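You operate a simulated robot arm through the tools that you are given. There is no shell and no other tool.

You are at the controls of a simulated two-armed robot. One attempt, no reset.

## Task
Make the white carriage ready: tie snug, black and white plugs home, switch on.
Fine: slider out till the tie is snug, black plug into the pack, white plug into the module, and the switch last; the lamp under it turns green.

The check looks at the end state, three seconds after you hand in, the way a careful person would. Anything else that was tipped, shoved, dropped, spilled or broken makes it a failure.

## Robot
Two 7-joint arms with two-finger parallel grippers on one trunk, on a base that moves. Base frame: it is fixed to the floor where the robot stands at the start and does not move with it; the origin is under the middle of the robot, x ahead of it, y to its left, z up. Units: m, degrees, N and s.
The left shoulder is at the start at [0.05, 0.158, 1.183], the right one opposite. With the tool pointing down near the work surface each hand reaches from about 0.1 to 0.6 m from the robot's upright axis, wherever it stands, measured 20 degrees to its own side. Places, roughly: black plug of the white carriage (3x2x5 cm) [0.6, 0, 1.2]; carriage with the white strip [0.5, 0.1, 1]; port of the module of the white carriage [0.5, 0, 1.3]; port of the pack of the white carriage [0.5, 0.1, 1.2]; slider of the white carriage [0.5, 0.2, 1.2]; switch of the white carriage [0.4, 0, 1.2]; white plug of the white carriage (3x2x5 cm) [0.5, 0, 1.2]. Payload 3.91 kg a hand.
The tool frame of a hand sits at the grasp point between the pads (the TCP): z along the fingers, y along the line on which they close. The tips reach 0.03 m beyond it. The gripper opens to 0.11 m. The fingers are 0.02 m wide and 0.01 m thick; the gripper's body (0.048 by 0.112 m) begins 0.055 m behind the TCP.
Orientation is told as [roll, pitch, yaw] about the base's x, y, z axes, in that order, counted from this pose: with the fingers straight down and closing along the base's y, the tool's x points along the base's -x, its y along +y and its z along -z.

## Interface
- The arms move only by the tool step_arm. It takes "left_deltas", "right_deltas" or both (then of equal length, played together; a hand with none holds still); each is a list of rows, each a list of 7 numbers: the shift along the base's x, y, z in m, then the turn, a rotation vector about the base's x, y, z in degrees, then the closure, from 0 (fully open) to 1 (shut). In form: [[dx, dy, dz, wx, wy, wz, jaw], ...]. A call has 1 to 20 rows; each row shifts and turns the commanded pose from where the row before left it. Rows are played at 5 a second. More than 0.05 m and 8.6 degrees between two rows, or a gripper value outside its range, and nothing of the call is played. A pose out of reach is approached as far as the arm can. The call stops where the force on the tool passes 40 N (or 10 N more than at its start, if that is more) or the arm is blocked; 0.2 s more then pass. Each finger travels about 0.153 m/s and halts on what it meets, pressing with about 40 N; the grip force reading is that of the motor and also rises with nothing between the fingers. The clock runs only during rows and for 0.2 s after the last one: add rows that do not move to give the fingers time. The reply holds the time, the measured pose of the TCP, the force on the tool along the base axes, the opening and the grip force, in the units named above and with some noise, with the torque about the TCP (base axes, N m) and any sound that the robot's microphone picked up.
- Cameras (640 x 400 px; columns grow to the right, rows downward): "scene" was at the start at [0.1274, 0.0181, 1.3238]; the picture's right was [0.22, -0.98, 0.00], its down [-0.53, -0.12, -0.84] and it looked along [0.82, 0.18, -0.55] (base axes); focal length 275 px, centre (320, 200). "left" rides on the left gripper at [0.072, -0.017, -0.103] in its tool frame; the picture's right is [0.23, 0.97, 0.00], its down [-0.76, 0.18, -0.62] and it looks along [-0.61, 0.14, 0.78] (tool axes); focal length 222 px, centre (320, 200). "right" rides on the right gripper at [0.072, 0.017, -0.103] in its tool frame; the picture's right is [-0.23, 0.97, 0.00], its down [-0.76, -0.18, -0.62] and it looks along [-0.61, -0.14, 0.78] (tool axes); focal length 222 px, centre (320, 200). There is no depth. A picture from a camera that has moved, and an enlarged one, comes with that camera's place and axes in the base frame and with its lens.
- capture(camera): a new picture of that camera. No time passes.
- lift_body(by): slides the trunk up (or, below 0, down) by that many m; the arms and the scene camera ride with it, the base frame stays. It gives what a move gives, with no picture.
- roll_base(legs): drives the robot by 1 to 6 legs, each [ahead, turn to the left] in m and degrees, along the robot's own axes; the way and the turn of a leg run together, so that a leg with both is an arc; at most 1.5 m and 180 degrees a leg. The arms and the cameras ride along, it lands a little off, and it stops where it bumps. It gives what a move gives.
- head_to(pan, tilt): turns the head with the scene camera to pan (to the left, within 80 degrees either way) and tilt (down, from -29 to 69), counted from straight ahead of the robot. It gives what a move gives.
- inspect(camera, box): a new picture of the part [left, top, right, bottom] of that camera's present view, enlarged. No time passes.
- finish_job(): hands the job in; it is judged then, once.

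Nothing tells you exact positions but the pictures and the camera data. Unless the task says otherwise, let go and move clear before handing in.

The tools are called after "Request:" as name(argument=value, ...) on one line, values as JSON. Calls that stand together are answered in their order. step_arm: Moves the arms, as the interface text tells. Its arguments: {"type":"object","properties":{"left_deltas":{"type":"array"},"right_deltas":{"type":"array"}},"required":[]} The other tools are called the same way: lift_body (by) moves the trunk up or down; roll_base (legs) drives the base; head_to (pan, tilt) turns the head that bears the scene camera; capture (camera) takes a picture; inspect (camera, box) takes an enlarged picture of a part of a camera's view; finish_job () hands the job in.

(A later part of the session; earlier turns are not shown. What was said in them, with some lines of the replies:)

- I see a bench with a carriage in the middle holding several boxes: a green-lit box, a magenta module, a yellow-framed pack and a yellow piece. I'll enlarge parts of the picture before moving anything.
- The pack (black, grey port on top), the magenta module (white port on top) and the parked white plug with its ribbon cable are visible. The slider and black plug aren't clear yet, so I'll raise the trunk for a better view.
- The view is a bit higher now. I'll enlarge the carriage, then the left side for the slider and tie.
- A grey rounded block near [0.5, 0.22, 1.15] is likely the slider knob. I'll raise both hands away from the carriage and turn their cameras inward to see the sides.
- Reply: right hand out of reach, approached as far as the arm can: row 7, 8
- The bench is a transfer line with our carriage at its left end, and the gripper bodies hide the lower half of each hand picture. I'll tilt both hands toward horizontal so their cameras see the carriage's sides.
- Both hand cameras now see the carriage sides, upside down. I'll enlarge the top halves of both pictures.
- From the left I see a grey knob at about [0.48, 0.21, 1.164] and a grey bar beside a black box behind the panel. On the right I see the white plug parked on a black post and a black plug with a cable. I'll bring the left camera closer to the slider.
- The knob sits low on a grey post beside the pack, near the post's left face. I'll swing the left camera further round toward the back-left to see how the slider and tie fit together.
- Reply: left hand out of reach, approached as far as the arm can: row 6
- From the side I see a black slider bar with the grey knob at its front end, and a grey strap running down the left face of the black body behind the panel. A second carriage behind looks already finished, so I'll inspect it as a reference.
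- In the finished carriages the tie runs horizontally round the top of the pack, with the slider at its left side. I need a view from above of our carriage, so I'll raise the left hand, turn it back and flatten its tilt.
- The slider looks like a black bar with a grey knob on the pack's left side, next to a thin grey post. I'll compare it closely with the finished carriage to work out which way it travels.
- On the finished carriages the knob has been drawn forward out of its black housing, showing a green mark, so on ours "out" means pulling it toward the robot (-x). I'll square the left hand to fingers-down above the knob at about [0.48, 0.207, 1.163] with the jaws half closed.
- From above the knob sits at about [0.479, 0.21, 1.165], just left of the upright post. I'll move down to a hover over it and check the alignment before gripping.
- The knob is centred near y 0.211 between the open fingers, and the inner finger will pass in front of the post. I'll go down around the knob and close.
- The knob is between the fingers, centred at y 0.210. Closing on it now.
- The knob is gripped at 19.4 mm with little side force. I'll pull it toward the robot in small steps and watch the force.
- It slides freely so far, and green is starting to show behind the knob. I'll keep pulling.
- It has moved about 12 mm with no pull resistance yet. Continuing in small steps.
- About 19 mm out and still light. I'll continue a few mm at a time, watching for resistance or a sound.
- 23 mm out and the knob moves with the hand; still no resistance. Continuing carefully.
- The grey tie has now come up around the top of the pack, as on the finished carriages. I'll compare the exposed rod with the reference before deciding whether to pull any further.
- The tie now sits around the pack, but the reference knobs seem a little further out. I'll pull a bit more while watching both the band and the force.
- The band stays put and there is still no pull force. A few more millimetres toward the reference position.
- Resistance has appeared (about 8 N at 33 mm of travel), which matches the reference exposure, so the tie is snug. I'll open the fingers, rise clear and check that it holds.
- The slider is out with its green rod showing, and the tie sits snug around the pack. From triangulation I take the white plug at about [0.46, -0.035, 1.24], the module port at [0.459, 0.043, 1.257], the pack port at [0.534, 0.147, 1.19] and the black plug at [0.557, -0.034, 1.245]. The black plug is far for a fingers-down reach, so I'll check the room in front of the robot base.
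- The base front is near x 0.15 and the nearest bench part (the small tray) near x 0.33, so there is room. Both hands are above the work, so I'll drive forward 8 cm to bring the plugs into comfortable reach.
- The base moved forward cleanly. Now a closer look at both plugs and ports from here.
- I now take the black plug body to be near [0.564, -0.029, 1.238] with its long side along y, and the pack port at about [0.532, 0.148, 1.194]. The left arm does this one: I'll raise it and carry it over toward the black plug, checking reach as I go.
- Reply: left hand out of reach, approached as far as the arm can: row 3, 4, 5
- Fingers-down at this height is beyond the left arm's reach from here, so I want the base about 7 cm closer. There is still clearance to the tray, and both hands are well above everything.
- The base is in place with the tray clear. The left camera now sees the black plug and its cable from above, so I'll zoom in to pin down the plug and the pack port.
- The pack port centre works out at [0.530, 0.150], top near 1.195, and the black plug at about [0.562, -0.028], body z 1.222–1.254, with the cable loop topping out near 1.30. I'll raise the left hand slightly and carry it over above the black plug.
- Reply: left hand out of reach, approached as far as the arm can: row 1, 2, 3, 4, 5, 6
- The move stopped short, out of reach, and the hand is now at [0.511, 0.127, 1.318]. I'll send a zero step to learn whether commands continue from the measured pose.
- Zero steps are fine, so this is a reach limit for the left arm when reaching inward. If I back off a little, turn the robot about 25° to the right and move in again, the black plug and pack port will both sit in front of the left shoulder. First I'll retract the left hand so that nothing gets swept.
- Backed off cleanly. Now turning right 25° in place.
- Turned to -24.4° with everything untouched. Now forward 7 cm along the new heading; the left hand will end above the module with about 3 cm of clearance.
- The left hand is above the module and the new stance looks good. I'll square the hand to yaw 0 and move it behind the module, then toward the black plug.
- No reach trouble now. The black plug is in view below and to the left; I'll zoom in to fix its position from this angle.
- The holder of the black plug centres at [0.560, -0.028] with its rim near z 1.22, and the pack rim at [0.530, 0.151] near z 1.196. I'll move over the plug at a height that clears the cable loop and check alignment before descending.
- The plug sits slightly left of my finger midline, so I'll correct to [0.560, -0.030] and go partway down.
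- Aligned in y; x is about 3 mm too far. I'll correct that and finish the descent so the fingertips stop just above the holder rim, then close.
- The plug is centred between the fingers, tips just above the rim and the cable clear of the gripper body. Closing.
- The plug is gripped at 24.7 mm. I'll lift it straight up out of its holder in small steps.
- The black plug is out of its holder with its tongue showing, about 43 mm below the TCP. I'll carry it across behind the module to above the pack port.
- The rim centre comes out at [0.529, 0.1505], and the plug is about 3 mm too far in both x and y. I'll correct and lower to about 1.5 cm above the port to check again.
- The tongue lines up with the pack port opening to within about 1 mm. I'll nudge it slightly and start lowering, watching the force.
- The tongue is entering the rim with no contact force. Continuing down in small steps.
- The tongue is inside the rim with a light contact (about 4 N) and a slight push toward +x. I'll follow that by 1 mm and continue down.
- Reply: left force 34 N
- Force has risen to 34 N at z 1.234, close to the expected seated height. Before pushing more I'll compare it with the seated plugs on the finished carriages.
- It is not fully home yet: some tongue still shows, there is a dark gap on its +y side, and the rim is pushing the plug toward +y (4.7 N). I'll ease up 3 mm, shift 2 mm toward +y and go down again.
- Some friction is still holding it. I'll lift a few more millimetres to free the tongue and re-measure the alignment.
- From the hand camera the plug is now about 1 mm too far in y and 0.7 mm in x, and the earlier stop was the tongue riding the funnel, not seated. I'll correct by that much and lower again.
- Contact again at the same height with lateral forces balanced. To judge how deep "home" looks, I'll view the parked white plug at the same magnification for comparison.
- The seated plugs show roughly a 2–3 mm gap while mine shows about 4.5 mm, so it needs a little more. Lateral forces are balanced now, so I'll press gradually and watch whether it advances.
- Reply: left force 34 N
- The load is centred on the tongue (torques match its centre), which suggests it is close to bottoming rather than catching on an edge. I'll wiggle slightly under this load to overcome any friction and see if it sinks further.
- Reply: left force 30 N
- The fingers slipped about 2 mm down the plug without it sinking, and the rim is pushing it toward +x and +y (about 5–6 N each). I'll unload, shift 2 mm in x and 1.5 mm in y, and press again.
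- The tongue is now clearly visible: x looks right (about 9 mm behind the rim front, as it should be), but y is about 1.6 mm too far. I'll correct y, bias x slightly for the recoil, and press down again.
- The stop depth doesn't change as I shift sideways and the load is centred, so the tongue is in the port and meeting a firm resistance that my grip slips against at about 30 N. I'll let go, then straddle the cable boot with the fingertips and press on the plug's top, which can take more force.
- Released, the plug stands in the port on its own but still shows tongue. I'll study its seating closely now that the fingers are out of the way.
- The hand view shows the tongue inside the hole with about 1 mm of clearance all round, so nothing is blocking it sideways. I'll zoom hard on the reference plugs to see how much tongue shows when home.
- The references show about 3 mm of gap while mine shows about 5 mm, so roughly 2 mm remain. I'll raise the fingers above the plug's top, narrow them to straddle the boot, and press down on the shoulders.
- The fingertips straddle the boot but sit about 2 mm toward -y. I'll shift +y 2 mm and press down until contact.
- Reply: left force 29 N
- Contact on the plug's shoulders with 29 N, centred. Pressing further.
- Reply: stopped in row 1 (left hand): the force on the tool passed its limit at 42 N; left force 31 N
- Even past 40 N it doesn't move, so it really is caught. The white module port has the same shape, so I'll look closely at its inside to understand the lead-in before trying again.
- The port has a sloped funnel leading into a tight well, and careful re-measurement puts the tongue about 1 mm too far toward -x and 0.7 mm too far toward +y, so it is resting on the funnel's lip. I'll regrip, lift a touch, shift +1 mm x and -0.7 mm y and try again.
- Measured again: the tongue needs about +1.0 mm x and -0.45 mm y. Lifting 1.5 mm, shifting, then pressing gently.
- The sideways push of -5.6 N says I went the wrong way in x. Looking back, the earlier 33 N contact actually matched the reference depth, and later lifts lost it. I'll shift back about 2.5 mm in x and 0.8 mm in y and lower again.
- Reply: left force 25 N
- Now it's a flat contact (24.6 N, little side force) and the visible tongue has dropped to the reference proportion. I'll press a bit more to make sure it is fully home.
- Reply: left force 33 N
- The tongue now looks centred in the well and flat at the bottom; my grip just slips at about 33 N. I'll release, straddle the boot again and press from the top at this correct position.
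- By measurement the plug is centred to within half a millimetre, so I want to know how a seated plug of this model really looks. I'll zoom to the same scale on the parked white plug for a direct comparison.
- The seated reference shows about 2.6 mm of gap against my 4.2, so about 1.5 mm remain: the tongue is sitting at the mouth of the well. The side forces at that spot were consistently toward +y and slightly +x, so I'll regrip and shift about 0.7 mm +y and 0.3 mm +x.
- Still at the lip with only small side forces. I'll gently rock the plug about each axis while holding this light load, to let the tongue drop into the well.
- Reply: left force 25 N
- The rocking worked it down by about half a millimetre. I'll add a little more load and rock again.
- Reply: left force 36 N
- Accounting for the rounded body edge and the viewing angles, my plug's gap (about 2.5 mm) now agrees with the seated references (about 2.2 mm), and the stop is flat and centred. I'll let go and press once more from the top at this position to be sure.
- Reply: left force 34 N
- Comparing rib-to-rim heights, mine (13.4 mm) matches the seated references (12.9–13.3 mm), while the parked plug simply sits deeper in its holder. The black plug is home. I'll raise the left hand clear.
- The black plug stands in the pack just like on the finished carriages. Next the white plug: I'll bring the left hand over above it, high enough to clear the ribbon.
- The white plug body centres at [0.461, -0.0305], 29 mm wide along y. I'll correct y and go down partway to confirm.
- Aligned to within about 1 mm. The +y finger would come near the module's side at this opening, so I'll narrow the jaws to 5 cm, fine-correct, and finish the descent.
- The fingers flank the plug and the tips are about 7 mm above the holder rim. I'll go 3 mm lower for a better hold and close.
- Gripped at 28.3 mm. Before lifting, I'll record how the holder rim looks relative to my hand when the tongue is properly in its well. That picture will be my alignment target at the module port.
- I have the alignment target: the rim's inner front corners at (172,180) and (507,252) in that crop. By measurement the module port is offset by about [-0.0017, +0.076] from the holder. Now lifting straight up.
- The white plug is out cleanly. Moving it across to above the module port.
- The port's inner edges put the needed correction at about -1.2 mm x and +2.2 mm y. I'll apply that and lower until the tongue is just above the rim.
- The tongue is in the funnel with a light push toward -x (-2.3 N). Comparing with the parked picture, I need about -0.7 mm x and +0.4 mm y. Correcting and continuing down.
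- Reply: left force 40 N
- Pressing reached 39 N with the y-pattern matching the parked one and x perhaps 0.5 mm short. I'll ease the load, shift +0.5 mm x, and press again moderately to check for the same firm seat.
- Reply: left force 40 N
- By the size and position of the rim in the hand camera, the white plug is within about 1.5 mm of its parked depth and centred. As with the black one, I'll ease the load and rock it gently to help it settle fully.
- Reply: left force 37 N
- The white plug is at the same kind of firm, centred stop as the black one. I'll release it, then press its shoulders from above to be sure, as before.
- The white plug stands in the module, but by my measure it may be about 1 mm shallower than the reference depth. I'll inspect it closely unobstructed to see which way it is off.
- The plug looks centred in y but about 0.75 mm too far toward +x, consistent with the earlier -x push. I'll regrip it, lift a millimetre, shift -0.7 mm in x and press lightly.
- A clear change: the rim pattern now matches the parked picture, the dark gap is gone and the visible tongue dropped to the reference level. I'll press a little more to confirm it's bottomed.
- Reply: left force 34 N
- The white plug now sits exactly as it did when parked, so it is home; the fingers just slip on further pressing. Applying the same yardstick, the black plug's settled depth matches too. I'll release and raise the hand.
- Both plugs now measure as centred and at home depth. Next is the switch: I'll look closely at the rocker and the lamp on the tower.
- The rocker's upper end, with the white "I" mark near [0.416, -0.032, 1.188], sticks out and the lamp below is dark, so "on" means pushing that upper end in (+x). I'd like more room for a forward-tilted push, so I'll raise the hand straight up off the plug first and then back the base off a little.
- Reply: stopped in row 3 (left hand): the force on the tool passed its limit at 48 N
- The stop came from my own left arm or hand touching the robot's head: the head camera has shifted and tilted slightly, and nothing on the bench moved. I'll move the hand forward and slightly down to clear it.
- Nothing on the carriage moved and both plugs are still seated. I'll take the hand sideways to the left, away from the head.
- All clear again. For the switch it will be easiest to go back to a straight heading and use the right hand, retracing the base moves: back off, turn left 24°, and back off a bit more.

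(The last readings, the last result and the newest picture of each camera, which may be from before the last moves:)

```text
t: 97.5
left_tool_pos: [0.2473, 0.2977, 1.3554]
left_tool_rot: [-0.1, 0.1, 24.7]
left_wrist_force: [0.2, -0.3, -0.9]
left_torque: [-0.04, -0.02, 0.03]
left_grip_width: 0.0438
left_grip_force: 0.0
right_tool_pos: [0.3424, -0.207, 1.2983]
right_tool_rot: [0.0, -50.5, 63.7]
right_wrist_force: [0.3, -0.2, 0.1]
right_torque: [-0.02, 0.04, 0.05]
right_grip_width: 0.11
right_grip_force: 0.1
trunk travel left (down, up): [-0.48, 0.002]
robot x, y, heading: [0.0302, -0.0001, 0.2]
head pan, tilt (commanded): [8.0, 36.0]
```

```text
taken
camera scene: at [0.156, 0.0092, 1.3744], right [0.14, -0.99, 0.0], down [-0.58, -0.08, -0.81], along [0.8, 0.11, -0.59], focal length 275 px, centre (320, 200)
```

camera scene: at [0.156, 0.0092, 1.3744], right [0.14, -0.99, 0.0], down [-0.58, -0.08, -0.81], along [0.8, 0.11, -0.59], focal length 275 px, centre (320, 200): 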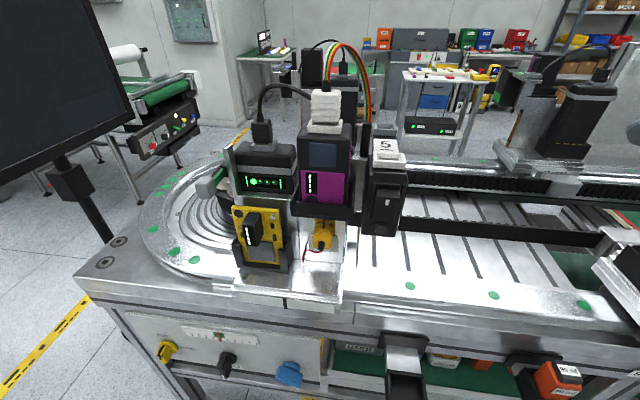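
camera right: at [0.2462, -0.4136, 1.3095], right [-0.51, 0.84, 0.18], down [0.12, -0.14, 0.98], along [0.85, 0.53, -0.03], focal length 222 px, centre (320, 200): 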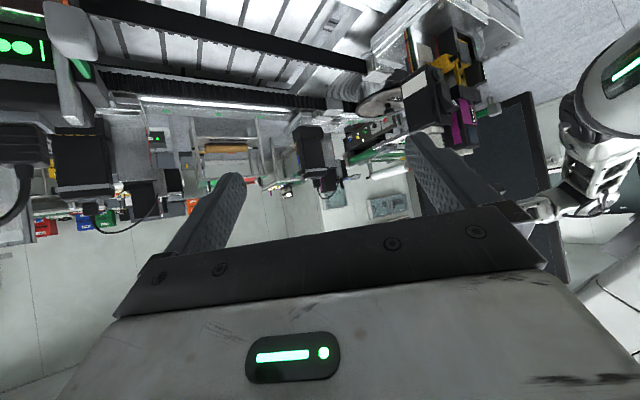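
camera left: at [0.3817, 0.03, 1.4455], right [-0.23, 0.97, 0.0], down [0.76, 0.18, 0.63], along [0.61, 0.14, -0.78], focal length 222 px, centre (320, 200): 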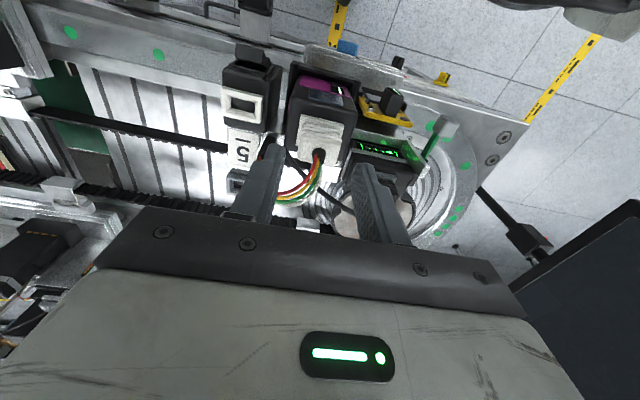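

Everything is in place from this view. Let me zoom on both plugs and the switch from here before pressing it.

Request:
inspect(camera="scene", box=[235, 80, 360, 170])

Request:
inspect(camera="scene", box=[350, 130, 420, 250])

Request:
capture(camera="right")

Request:
inspect(camera="right", box=[280, 40, 400, 180])

```text
4.44 times, centred on (298, 125) of scene
camera zoom: at [0.156, 0.0092, 1.3744], right [0.14, -0.99, 0.0], down [-0.58, -0.08, -0.81], along [0.8, 0.11, -0.59], focal length 1224 px, centre (420, 533)
```

zoom: 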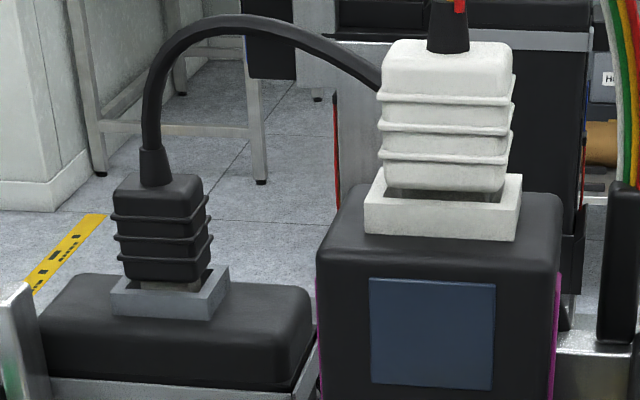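

```text
3.33 times, centred on (385, 190) of scene
camera zoom: at [0.156, 0.0092, 1.3744], right [0.14, -0.99, 0.0], down [-0.58, -0.08, -0.81], along [0.8, 0.11, -0.59], focal length 918 px, centre (103, 233)
```

zoom: 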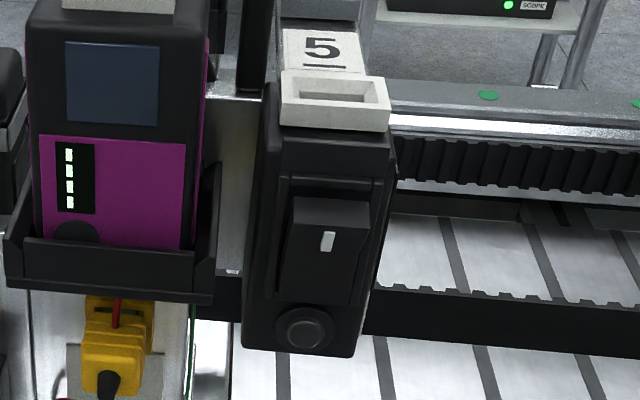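

```text
taken
camera right: at [0.2716, -0.3141, 1.3095], right [-0.81, 0.56, 0.18], down [0.16, -0.08, 0.98], along [0.56, 0.83, -0.03], focal length 222 px, centre (320, 200)
```

right: 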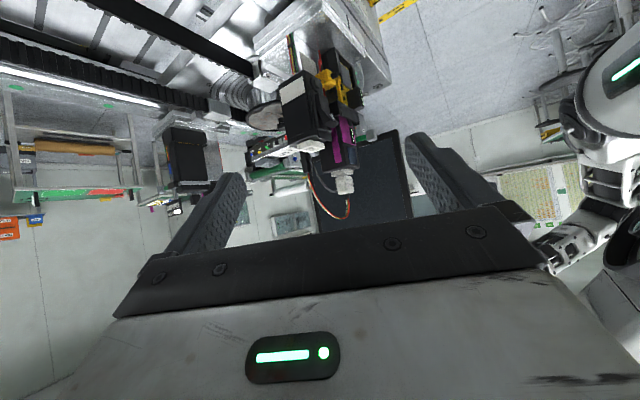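

```text
2.86 times, centred on (340, 110) of right
camera zoom: at [0.2716, -0.3141, 1.3095], right [-0.81, 0.56, 0.18], down [0.16, -0.08, 0.98], along [0.56, 0.83, -0.03], focal length 635 px, centre (263, 457)
```

zoom: 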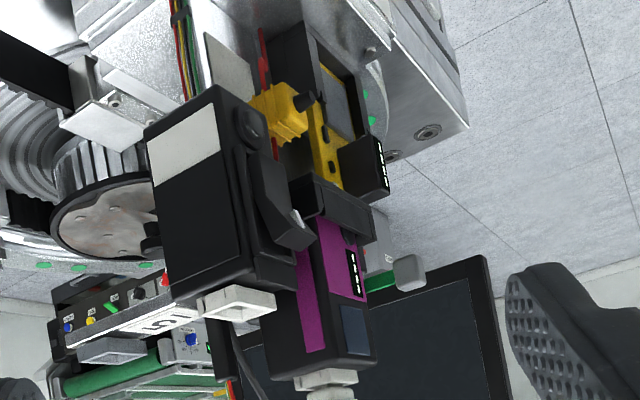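

Request:
inspect(camera="scene", box=[255, 115, 290, 155])

Request:
inspect(camera="scene", box=[305, 90, 350, 140])

Request:
inspect(camera="scene", box=[335, 55, 360, 85])

```text
10.00 times, centred on (272, 135) of scene
camera zoom: at [0.156, 0.0092, 1.3744], right [0.14, -0.99, 0.0], down [-0.58, -0.08, -0.81], along [0.8, 0.11, -0.59], focal length 2753 px, centre (795, 850)
```

zoom: 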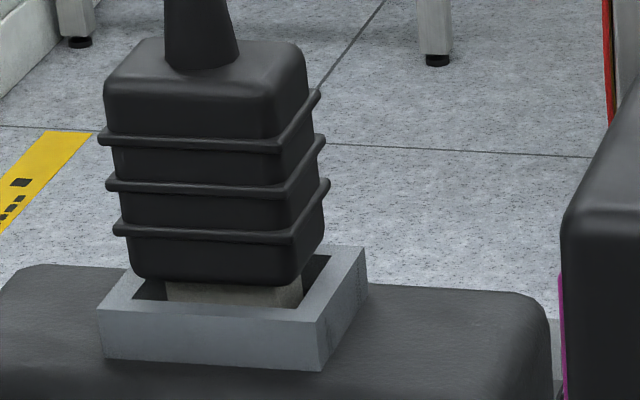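

```text
8.00 times, centred on (328, 115) of scene
camera zoom: at [0.156, 0.0092, 1.3744], right [0.14, -0.99, 0.0], down [-0.58, -0.08, -0.81], along [0.8, 0.11, -0.59], focal length 2203 px, centre (260, 880)
```

zoom: 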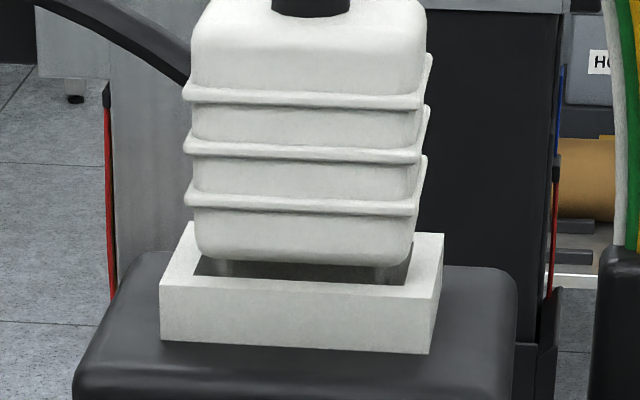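

```text
13.33 times, centred on (348, 70) of scene
camera zoom: at [0.156, 0.0092, 1.3744], right [0.14, -0.99, 0.0], down [-0.58, -0.08, -0.81], along [0.8, 0.11, -0.59], focal length 3671 px, centre (-47, 1933)
```

zoom: 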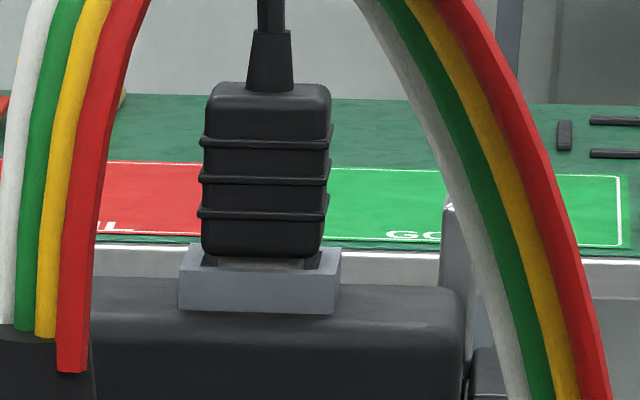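

From this angle the white plug looks fully home; the black one may be a fraction of a millimetre shallower, still within what I'd call seated. I'll press the switch now: the lamp will tell. First I'll back off 8 cm so the right hand can point forward without getting near the robot's head.

Request:
roll_base(legs=[[-0.08, 0]])

Request:
step_arm(right_deltas=[[0, 0, 0, 0, 0, -8, 0.3], [0, 0, 0, 0, 0, -8, 0.6], [0, 0, 0, 0, 0, -8, 1.0], [0, 0, 0, 0, 0, -8, 1.0], [0, 0, 0, 0, 0, -8, 1.0], [0, 0, 0, 0, 0, -8, 1.0]])

Request:
capture(camera="right")

Request:
capture(camera="scene")

```text
t: 98.5
left_tool_pos: [0.1682, 0.2957, 1.3535]
left_tool_rot: [-0.1, 0.0, 24.5]
left_wrist_force: [-1.2, -0.3, 0.3]
left_torque: [0.0, -0.04, 0.0]
left_grip_width: 0.0439
left_grip_force: 0.0
right_tool_pos: [0.2612, -0.2085, 1.2999]
right_tool_rot: [0.0, -50.7, 63.7]
right_wrist_force: [-0.5, 0.4, 0.3]
right_torque: [0.01, 0.03, -0.02]
right_grip_width: 0.1099
right_grip_force: 0.0
trunk travel left (down, up): [-0.48, 0.002]
robot x, y, heading: [-0.0486, -0.0009, -0.3]
head pan, tilt (commanded): [8.0, 36.0]
```

```text
t: 99.9
left_tool_pos: [0.1686, 0.2977, 1.3547]
left_tool_rot: [0.0, 0.0, 24.5]
left_wrist_force: [0.0, -0.3, -0.2]
left_torque: [0.02, 0.01, -0.02]
left_grip_width: 0.0441
left_grip_force: 0.1
right_tool_pos: [0.2611, -0.2075, 1.3001]
right_tool_rot: [0.1, -50.6, 15.5]
right_wrist_force: [0.1, -0.5, -0.9]
right_torque: [-0.01, 0.02, 0.01]
right_grip_width: 0.0002
right_grip_force: 37.2
trunk travel left (down, up): [-0.48, 0.002]
robot x, y, heading: [-0.048, 0.0008, -0.9]
head pan, tilt (commanded): [8.0, 36.0]
```

```text
taken
camera right: at [0.1358, -0.2266, 1.3097], right [-0.12, 0.98, 0.18], down [0.05, -0.17, 0.98], along [0.99, 0.13, -0.03], focal length 222 px, centre (320, 200)
```

right: 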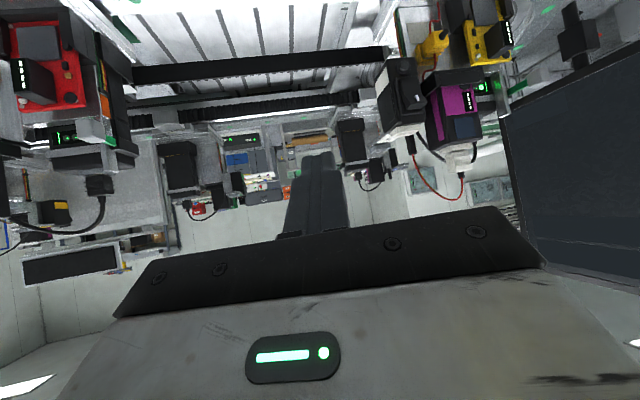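

```text
taken
camera scene: at [0.0765, 0.0094, 1.3744], right [0.13, -0.99, 0.0], down [-0.58, -0.08, -0.81], along [0.8, 0.11, -0.59], focal length 275 px, centre (320, 200)
```

scene: 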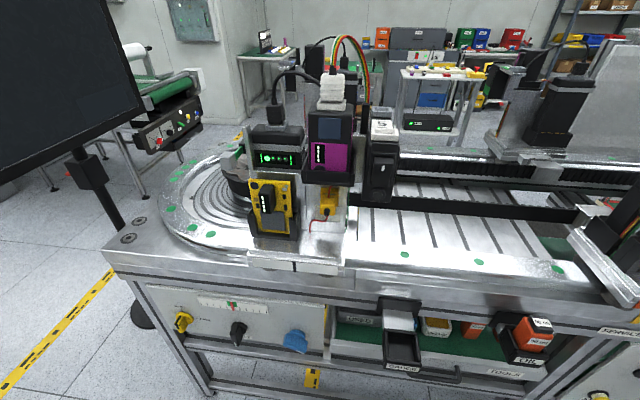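

The right hand now points forward and down with closed fingers. I'll bring the tip in front of the rocker's upper end, stopping about 4 cm short to check.

Request:
step_arm(right_deltas=[[0.0158, 0.0335, -0.0202, 0, 0, 0, 1.0], [0.0158, 0.0335, -0.0202, 0, 0, 0, 1.0], [0.0158, 0.0335, -0.0202, 0, 0, 0, 1.0], [0.0158, 0.0335, -0.0202, 0, 0, 0, 1.0], [0.0158, 0.0335, -0.0202, 0, 0, 0, 1.0]])

Request:
capture(camera="right")

Request:
inspect(camera="right", box=[240, 60, 400, 220])

Request:
inspect(camera="scene", box=[330, 90, 460, 230])

```text
t: 101.1
left_tool_pos: [0.1693, 0.2977, 1.3532]
left_tool_rot: [-0.1, 0.1, 24.5]
left_wrist_force: [-0.1, -0.1, 0.6]
left_torque: [-0.02, 0.03, 0.01]
left_grip_width: 0.0442
left_grip_force: 0.0
right_tool_pos: [0.3474, -0.0412, 1.2041]
right_tool_rot: [0.0, -50.7, 15.5]
right_wrist_force: [1.2, 0.3, -0.7]
right_torque: [0.01, 0.02, -0.03]
right_grip_width: 0.0002
right_grip_force: 37.5
right hand out of reach, approached as far as the arm can: row 1
trunk travel left (down, up): [-0.48, 0.002]
robot x, y, heading: [-0.0511, -0.0006, -0.1]
head pan, tilt (commanded): [8.0, 36.0]
```

```text
taken
camera right: at [0.2212, -0.0601, 1.2148], right [-0.12, 0.98, 0.18], down [0.05, -0.17, 0.98], along [0.99, 0.13, -0.03], focal length 222 px, centre (320, 200)
```

right: 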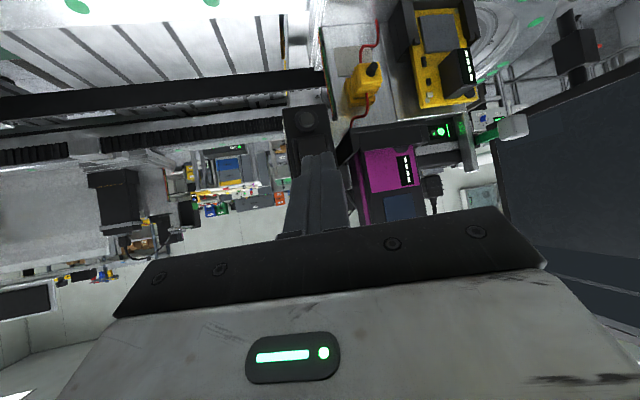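

```text
2.50 times, centred on (320, 140) of right
camera zoom: at [0.2212, -0.0601, 1.2148], right [-0.12, 0.98, 0.18], down [0.05, -0.17, 0.98], along [0.99, 0.13, -0.03], focal length 555 px, centre (320, 350)
```

zoom: 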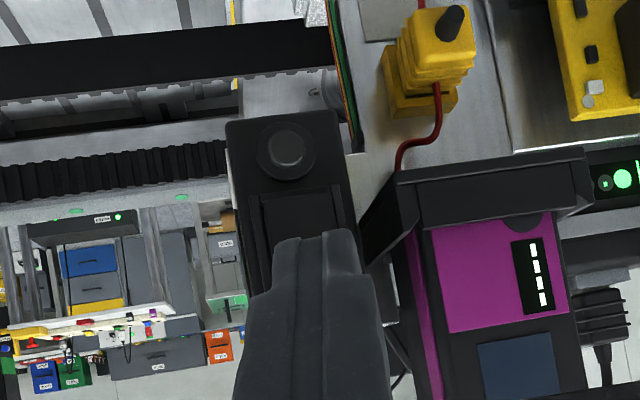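

```text
2.86 times, centred on (395, 160) of scene
camera zoom: at [0.0769, 0.0098, 1.3744], right [0.13, -0.99, 0.0], down [-0.58, -0.08, -0.81], along [0.8, 0.11, -0.59], focal length 787 px, centre (106, 314)
```

zoom: 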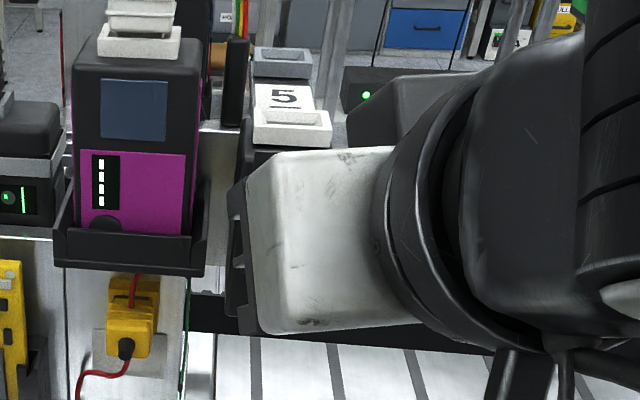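

The fingertips are about 4 cm in front of the rocker and lined up with it. I'll move in, then push slowly, watching the force.

Request:
step_arm(right_deltas=[[0.018, 0.003, -0.005, 0, 0, 0, 1.0], [0.014, 0, 0, 0, 0, 0, 1.0], [0.006, 0, 0, 0, 0, 0, 1.0]])

Request:
inspect(camera="right", box=[240, 60, 400, 220])

```text
t: 101.9
left_tool_pos: [0.1678, 0.2972, 1.3538]
left_tool_rot: [-0.1, 0.1, 24.5]
left_wrist_force: [0.3, -0.5, 0.5]
left_torque: [0.02, -0.04, 0.01]
left_grip_width: 0.0441
left_grip_force: 0.1
right_tool_pos: [0.3851, -0.0395, 1.2005]
right_tool_rot: [0.2, -50.7, 15.5]
right_wrist_force: [0.0, 0.0, -0.8]
right_torque: [-0.02, 0.01, 0.0]
right_grip_width: 0.0
right_grip_force: 38.0
trunk travel left (down, up): [-0.48, 0.002]
robot x, y, heading: [-0.0487, -0.0029, -0.4]
head pan, tilt (commanded): [8.0, 36.0]
```

```text
2.50 times, centred on (320, 140) of right
camera zoom: at [0.2591, -0.0573, 1.2096], right [-0.12, 0.98, 0.18], down [0.05, -0.17, 0.98], along [0.99, 0.13, -0.03], focal length 555 px, centre (320, 350)
```

zoom: 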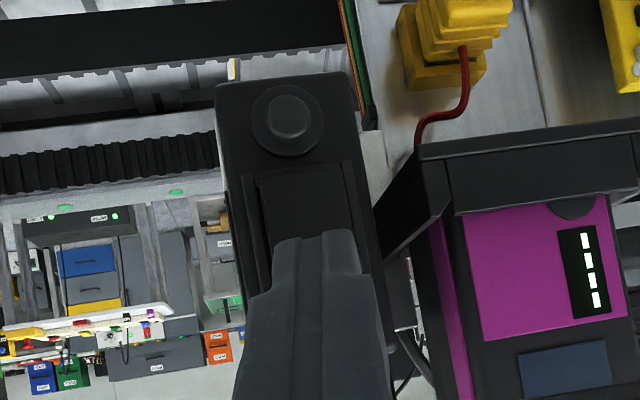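

Request:
step_arm(right_deltas=[[0.003, 0, 0, 0, 0, 0, 1.0], [0.003, 0, 0, 0, 0, 0, 1.0], [0.003, 0, 0, 0, 0, 0, 1.0]])

Request:
inspect(camera="right", box=[240, 60, 400, 220])

```text
t: 102.7
left_tool_pos: [0.169, 0.296, 1.3522]
left_tool_rot: [-0.1, 0.0, 24.4]
left_wrist_force: [0.1, 0.0, -0.9]
left_torque: [-0.02, -0.01, 0.01]
left_grip_width: 0.044
left_grip_force: 0.0
right_tool_pos: [0.3926, -0.0391, 1.1993]
right_tool_rot: [0.1, -50.6, 15.5]
right_wrist_force: [-0.1, 0.7, -0.2]
right_torque: [0.02, -0.02, 0.0]
right_grip_width: 0.0
right_grip_force: 38.0
trunk travel left (down, up): [-0.48, 0.002]
robot x, y, heading: [-0.0515, 0.0001, -0.3]
head pan, tilt (commanded): [8.0, 36.0]
heard: click
```

```text
2.50 times, centred on (320, 140) of right
camera zoom: at [0.2676, -0.0566, 1.2095], right [-0.12, 0.98, 0.18], down [0.05, -0.17, 0.98], along [0.99, 0.13, -0.03], focal length 555 px, centre (320, 350)
```

zoom: 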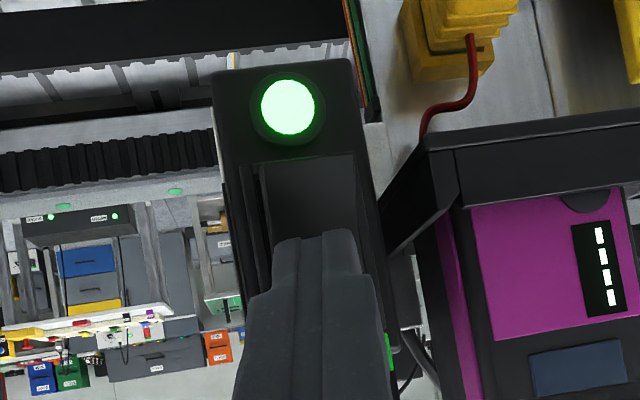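

A click was heard and the lamp is bright green. I'll draw the right hand straight back, clear of everything, and check that the lamp stays green.

Request:
step_arm(right_deltas=[[-0.01, 0, 0, 0, 0, 0, 1.0], [-0.03, -0.01, 0.005, 0, 0, 0, 1.0], [-0.03, -0.025, 0.01, 0, 0, 0, 1.0], [-0.02, -0.04, 0.01, 0, 0, 0, 0.8], [-0.01, -0.045, 0.01, 0, 0, 0, 0.6], [-0.01, -0.045, 0.01, 0, 0, 0, 0.5]])

Request:
capture(camera="scene")

Request:
inspect(camera="scene", box=[220, 60, 420, 270])

Request:
inspect(camera="scene", box=[350, 120, 420, 220])

```text
t: 104.1
left_tool_pos: [0.1673, 0.2962, 1.3543]
left_tool_rot: [-0.1, 0.0, 24.5]
left_wrist_force: [-0.2, 0.0, 0.7]
left_torque: [0.01, -0.02, -0.01]
left_grip_width: 0.0443
left_grip_force: 0.1
right_tool_pos: [0.3042, -0.1997, 1.2617]
right_tool_rot: [0.1, -50.5, 15.7]
right_wrist_force: [-1.0, 0.7, 0.0]
right_torque: [-0.03, -0.02, 0.02]
right_grip_width: 0.055
right_grip_force: 0.1
right hand out of reach, approached as far as the arm can: row 4, 5
trunk travel left (down, up): [-0.48, 0.002]
robot x, y, heading: [-0.0509, -0.0011, -0.4]
head pan, tilt (commanded): [8.0, 36.0]
```

```text
taken
camera scene: at [0.0758, 0.0081, 1.3745], right [0.13, -0.99, 0.0], down [-0.58, -0.08, -0.81], along [0.8, 0.11, -0.59], focal length 275 px, centre (320, 200)
```

scene: 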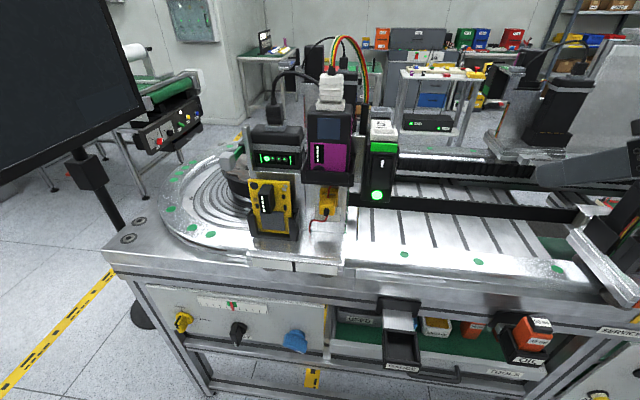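

```text
1.90 times, centred on (320, 165) of scene
camera zoom: at [0.0758, 0.0081, 1.3745], right [0.13, -0.99, 0.0], down [-0.58, -0.08, -0.81], along [0.8, 0.11, -0.59], focal length 524 px, centre (320, 267)
```

zoom: 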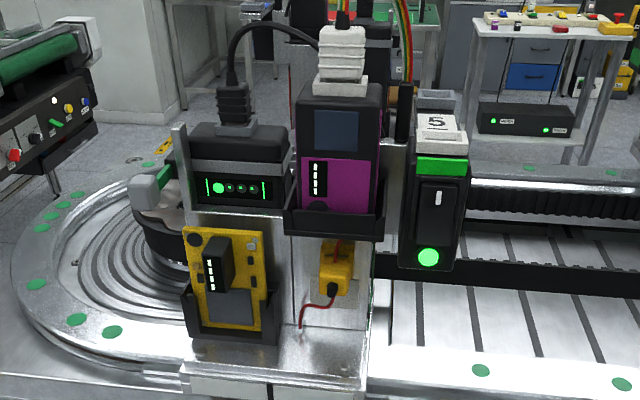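

```text
4.00 times, centred on (385, 170) of scene
camera zoom: at [0.0758, 0.0081, 1.3745], right [0.13, -0.99, 0.0], down [-0.58, -0.08, -0.81], along [0.8, 0.11, -0.59], focal length 1101 px, centre (60, 320)
```

zoom: 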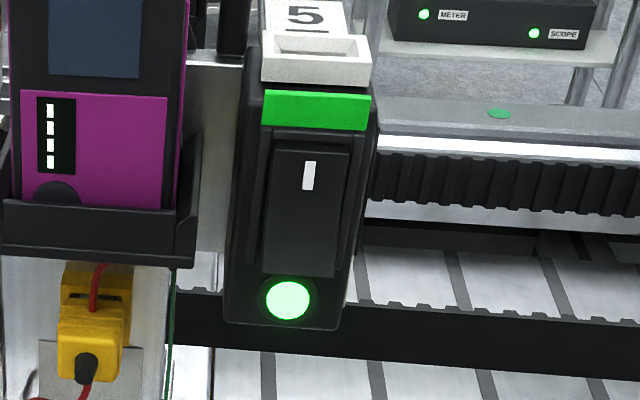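

The rocker is in, the lamp and a green flag are lit, and nothing else has moved. As a last check I'll compare the seating of both plugs with the reference plug from this lower-angle view.

Request:
inspect(camera="scene", box=[264, 100, 289, 130])

Request:
inspect(camera="scene", box=[312, 75, 352, 117])

Request:
inspect(camera="scene", box=[332, 50, 356, 80])

Request:
inspect(camera="scene", box=[560, 60, 590, 90])

```text
13.33 times, centred on (276, 115) of scene
camera zoom: at [0.0758, 0.0081, 1.3745], right [0.13, -0.99, 0.0], down [-0.58, -0.08, -0.81], along [0.8, 0.11, -0.59], focal length 3671 px, centre (900, 1333)
```

zoom: 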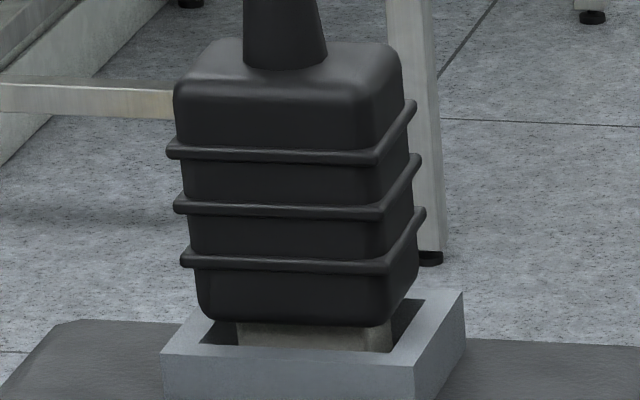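

```text
9.52 times, centred on (332, 96) of scene
camera zoom: at [0.0758, 0.0081, 1.3745], right [0.13, -0.99, 0.0], down [-0.58, -0.08, -0.81], along [0.8, 0.11, -0.59], focal length 2622 px, centre (206, 1190)
```

zoom: 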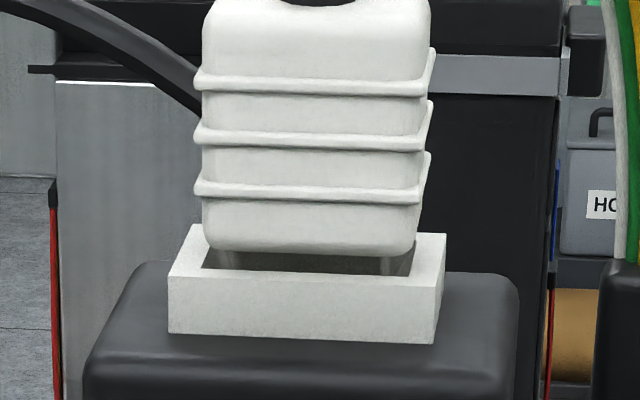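

```text
13.33 times, centred on (344, 65) of scene
camera zoom: at [0.0758, 0.0081, 1.3745], right [0.13, -0.99, 0.0], down [-0.58, -0.08, -0.81], along [0.8, 0.11, -0.59], focal length 3671 px, centre (0, 2000)
```

zoom: 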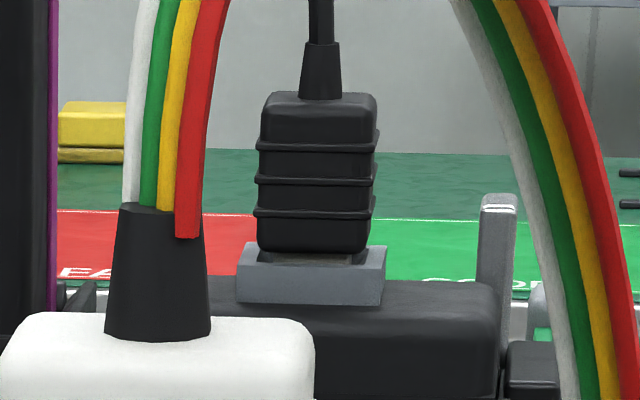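

```text
13.33 times, centred on (575, 75) of scene
camera zoom: at [0.0758, 0.0081, 1.3745], right [0.13, -0.99, 0.0], down [-0.58, -0.08, -0.81], along [0.8, 0.11, -0.59], focal length 3671 px, centre (-3080, 1867)
```

zoom: 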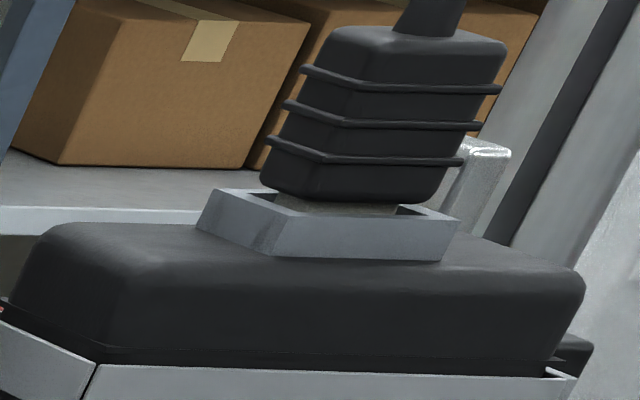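

The tie is snug with the slider's green mark showing. The black plug is in the pack and the white plug is in the module; both sit upright, at matching depth, against firm stops. The switch clicked on and its lamp is green. Both hands are empty and clear, and nothing else has been disturbed, so I'm handing in.

Request:
finish_job()

```text
The job is handed in.
```

The white carriage is set up as asked and I've handed it in. I don't have the check's result.

- **Tie:** I pulled the slider out about 33 mm, until it resisted. The tie sits snug around the top of the pack, and the slider's green mark shows as it does on the finished carriages.
- **Black plug:** It is in the pack port, upright and pressed against a firm stop.
- **White plug:** It is in the module port, at about the same depth as the black one.
- **Switch:** I pressed it last and heard a click. The lamp under it turned green and stayed green.

**Seating depth:** By my camera measurements, both plugs sit roughly 0.5–1 mm shallower than the plugs on the finished carriages. More pressure (up to about 42 N on the black plug and 40 N on the white one) did not move them further. I took the green lamp as confirmation, but I don't know whether it checks the plugs or only the switch.

**Arm contact:** Before I pressed the switch, my left arm bumped the robot's own head. I moved the arm away and the head went back to where it was. Nothing on the bench moved.

Both hands are empty and clear of the carriage.
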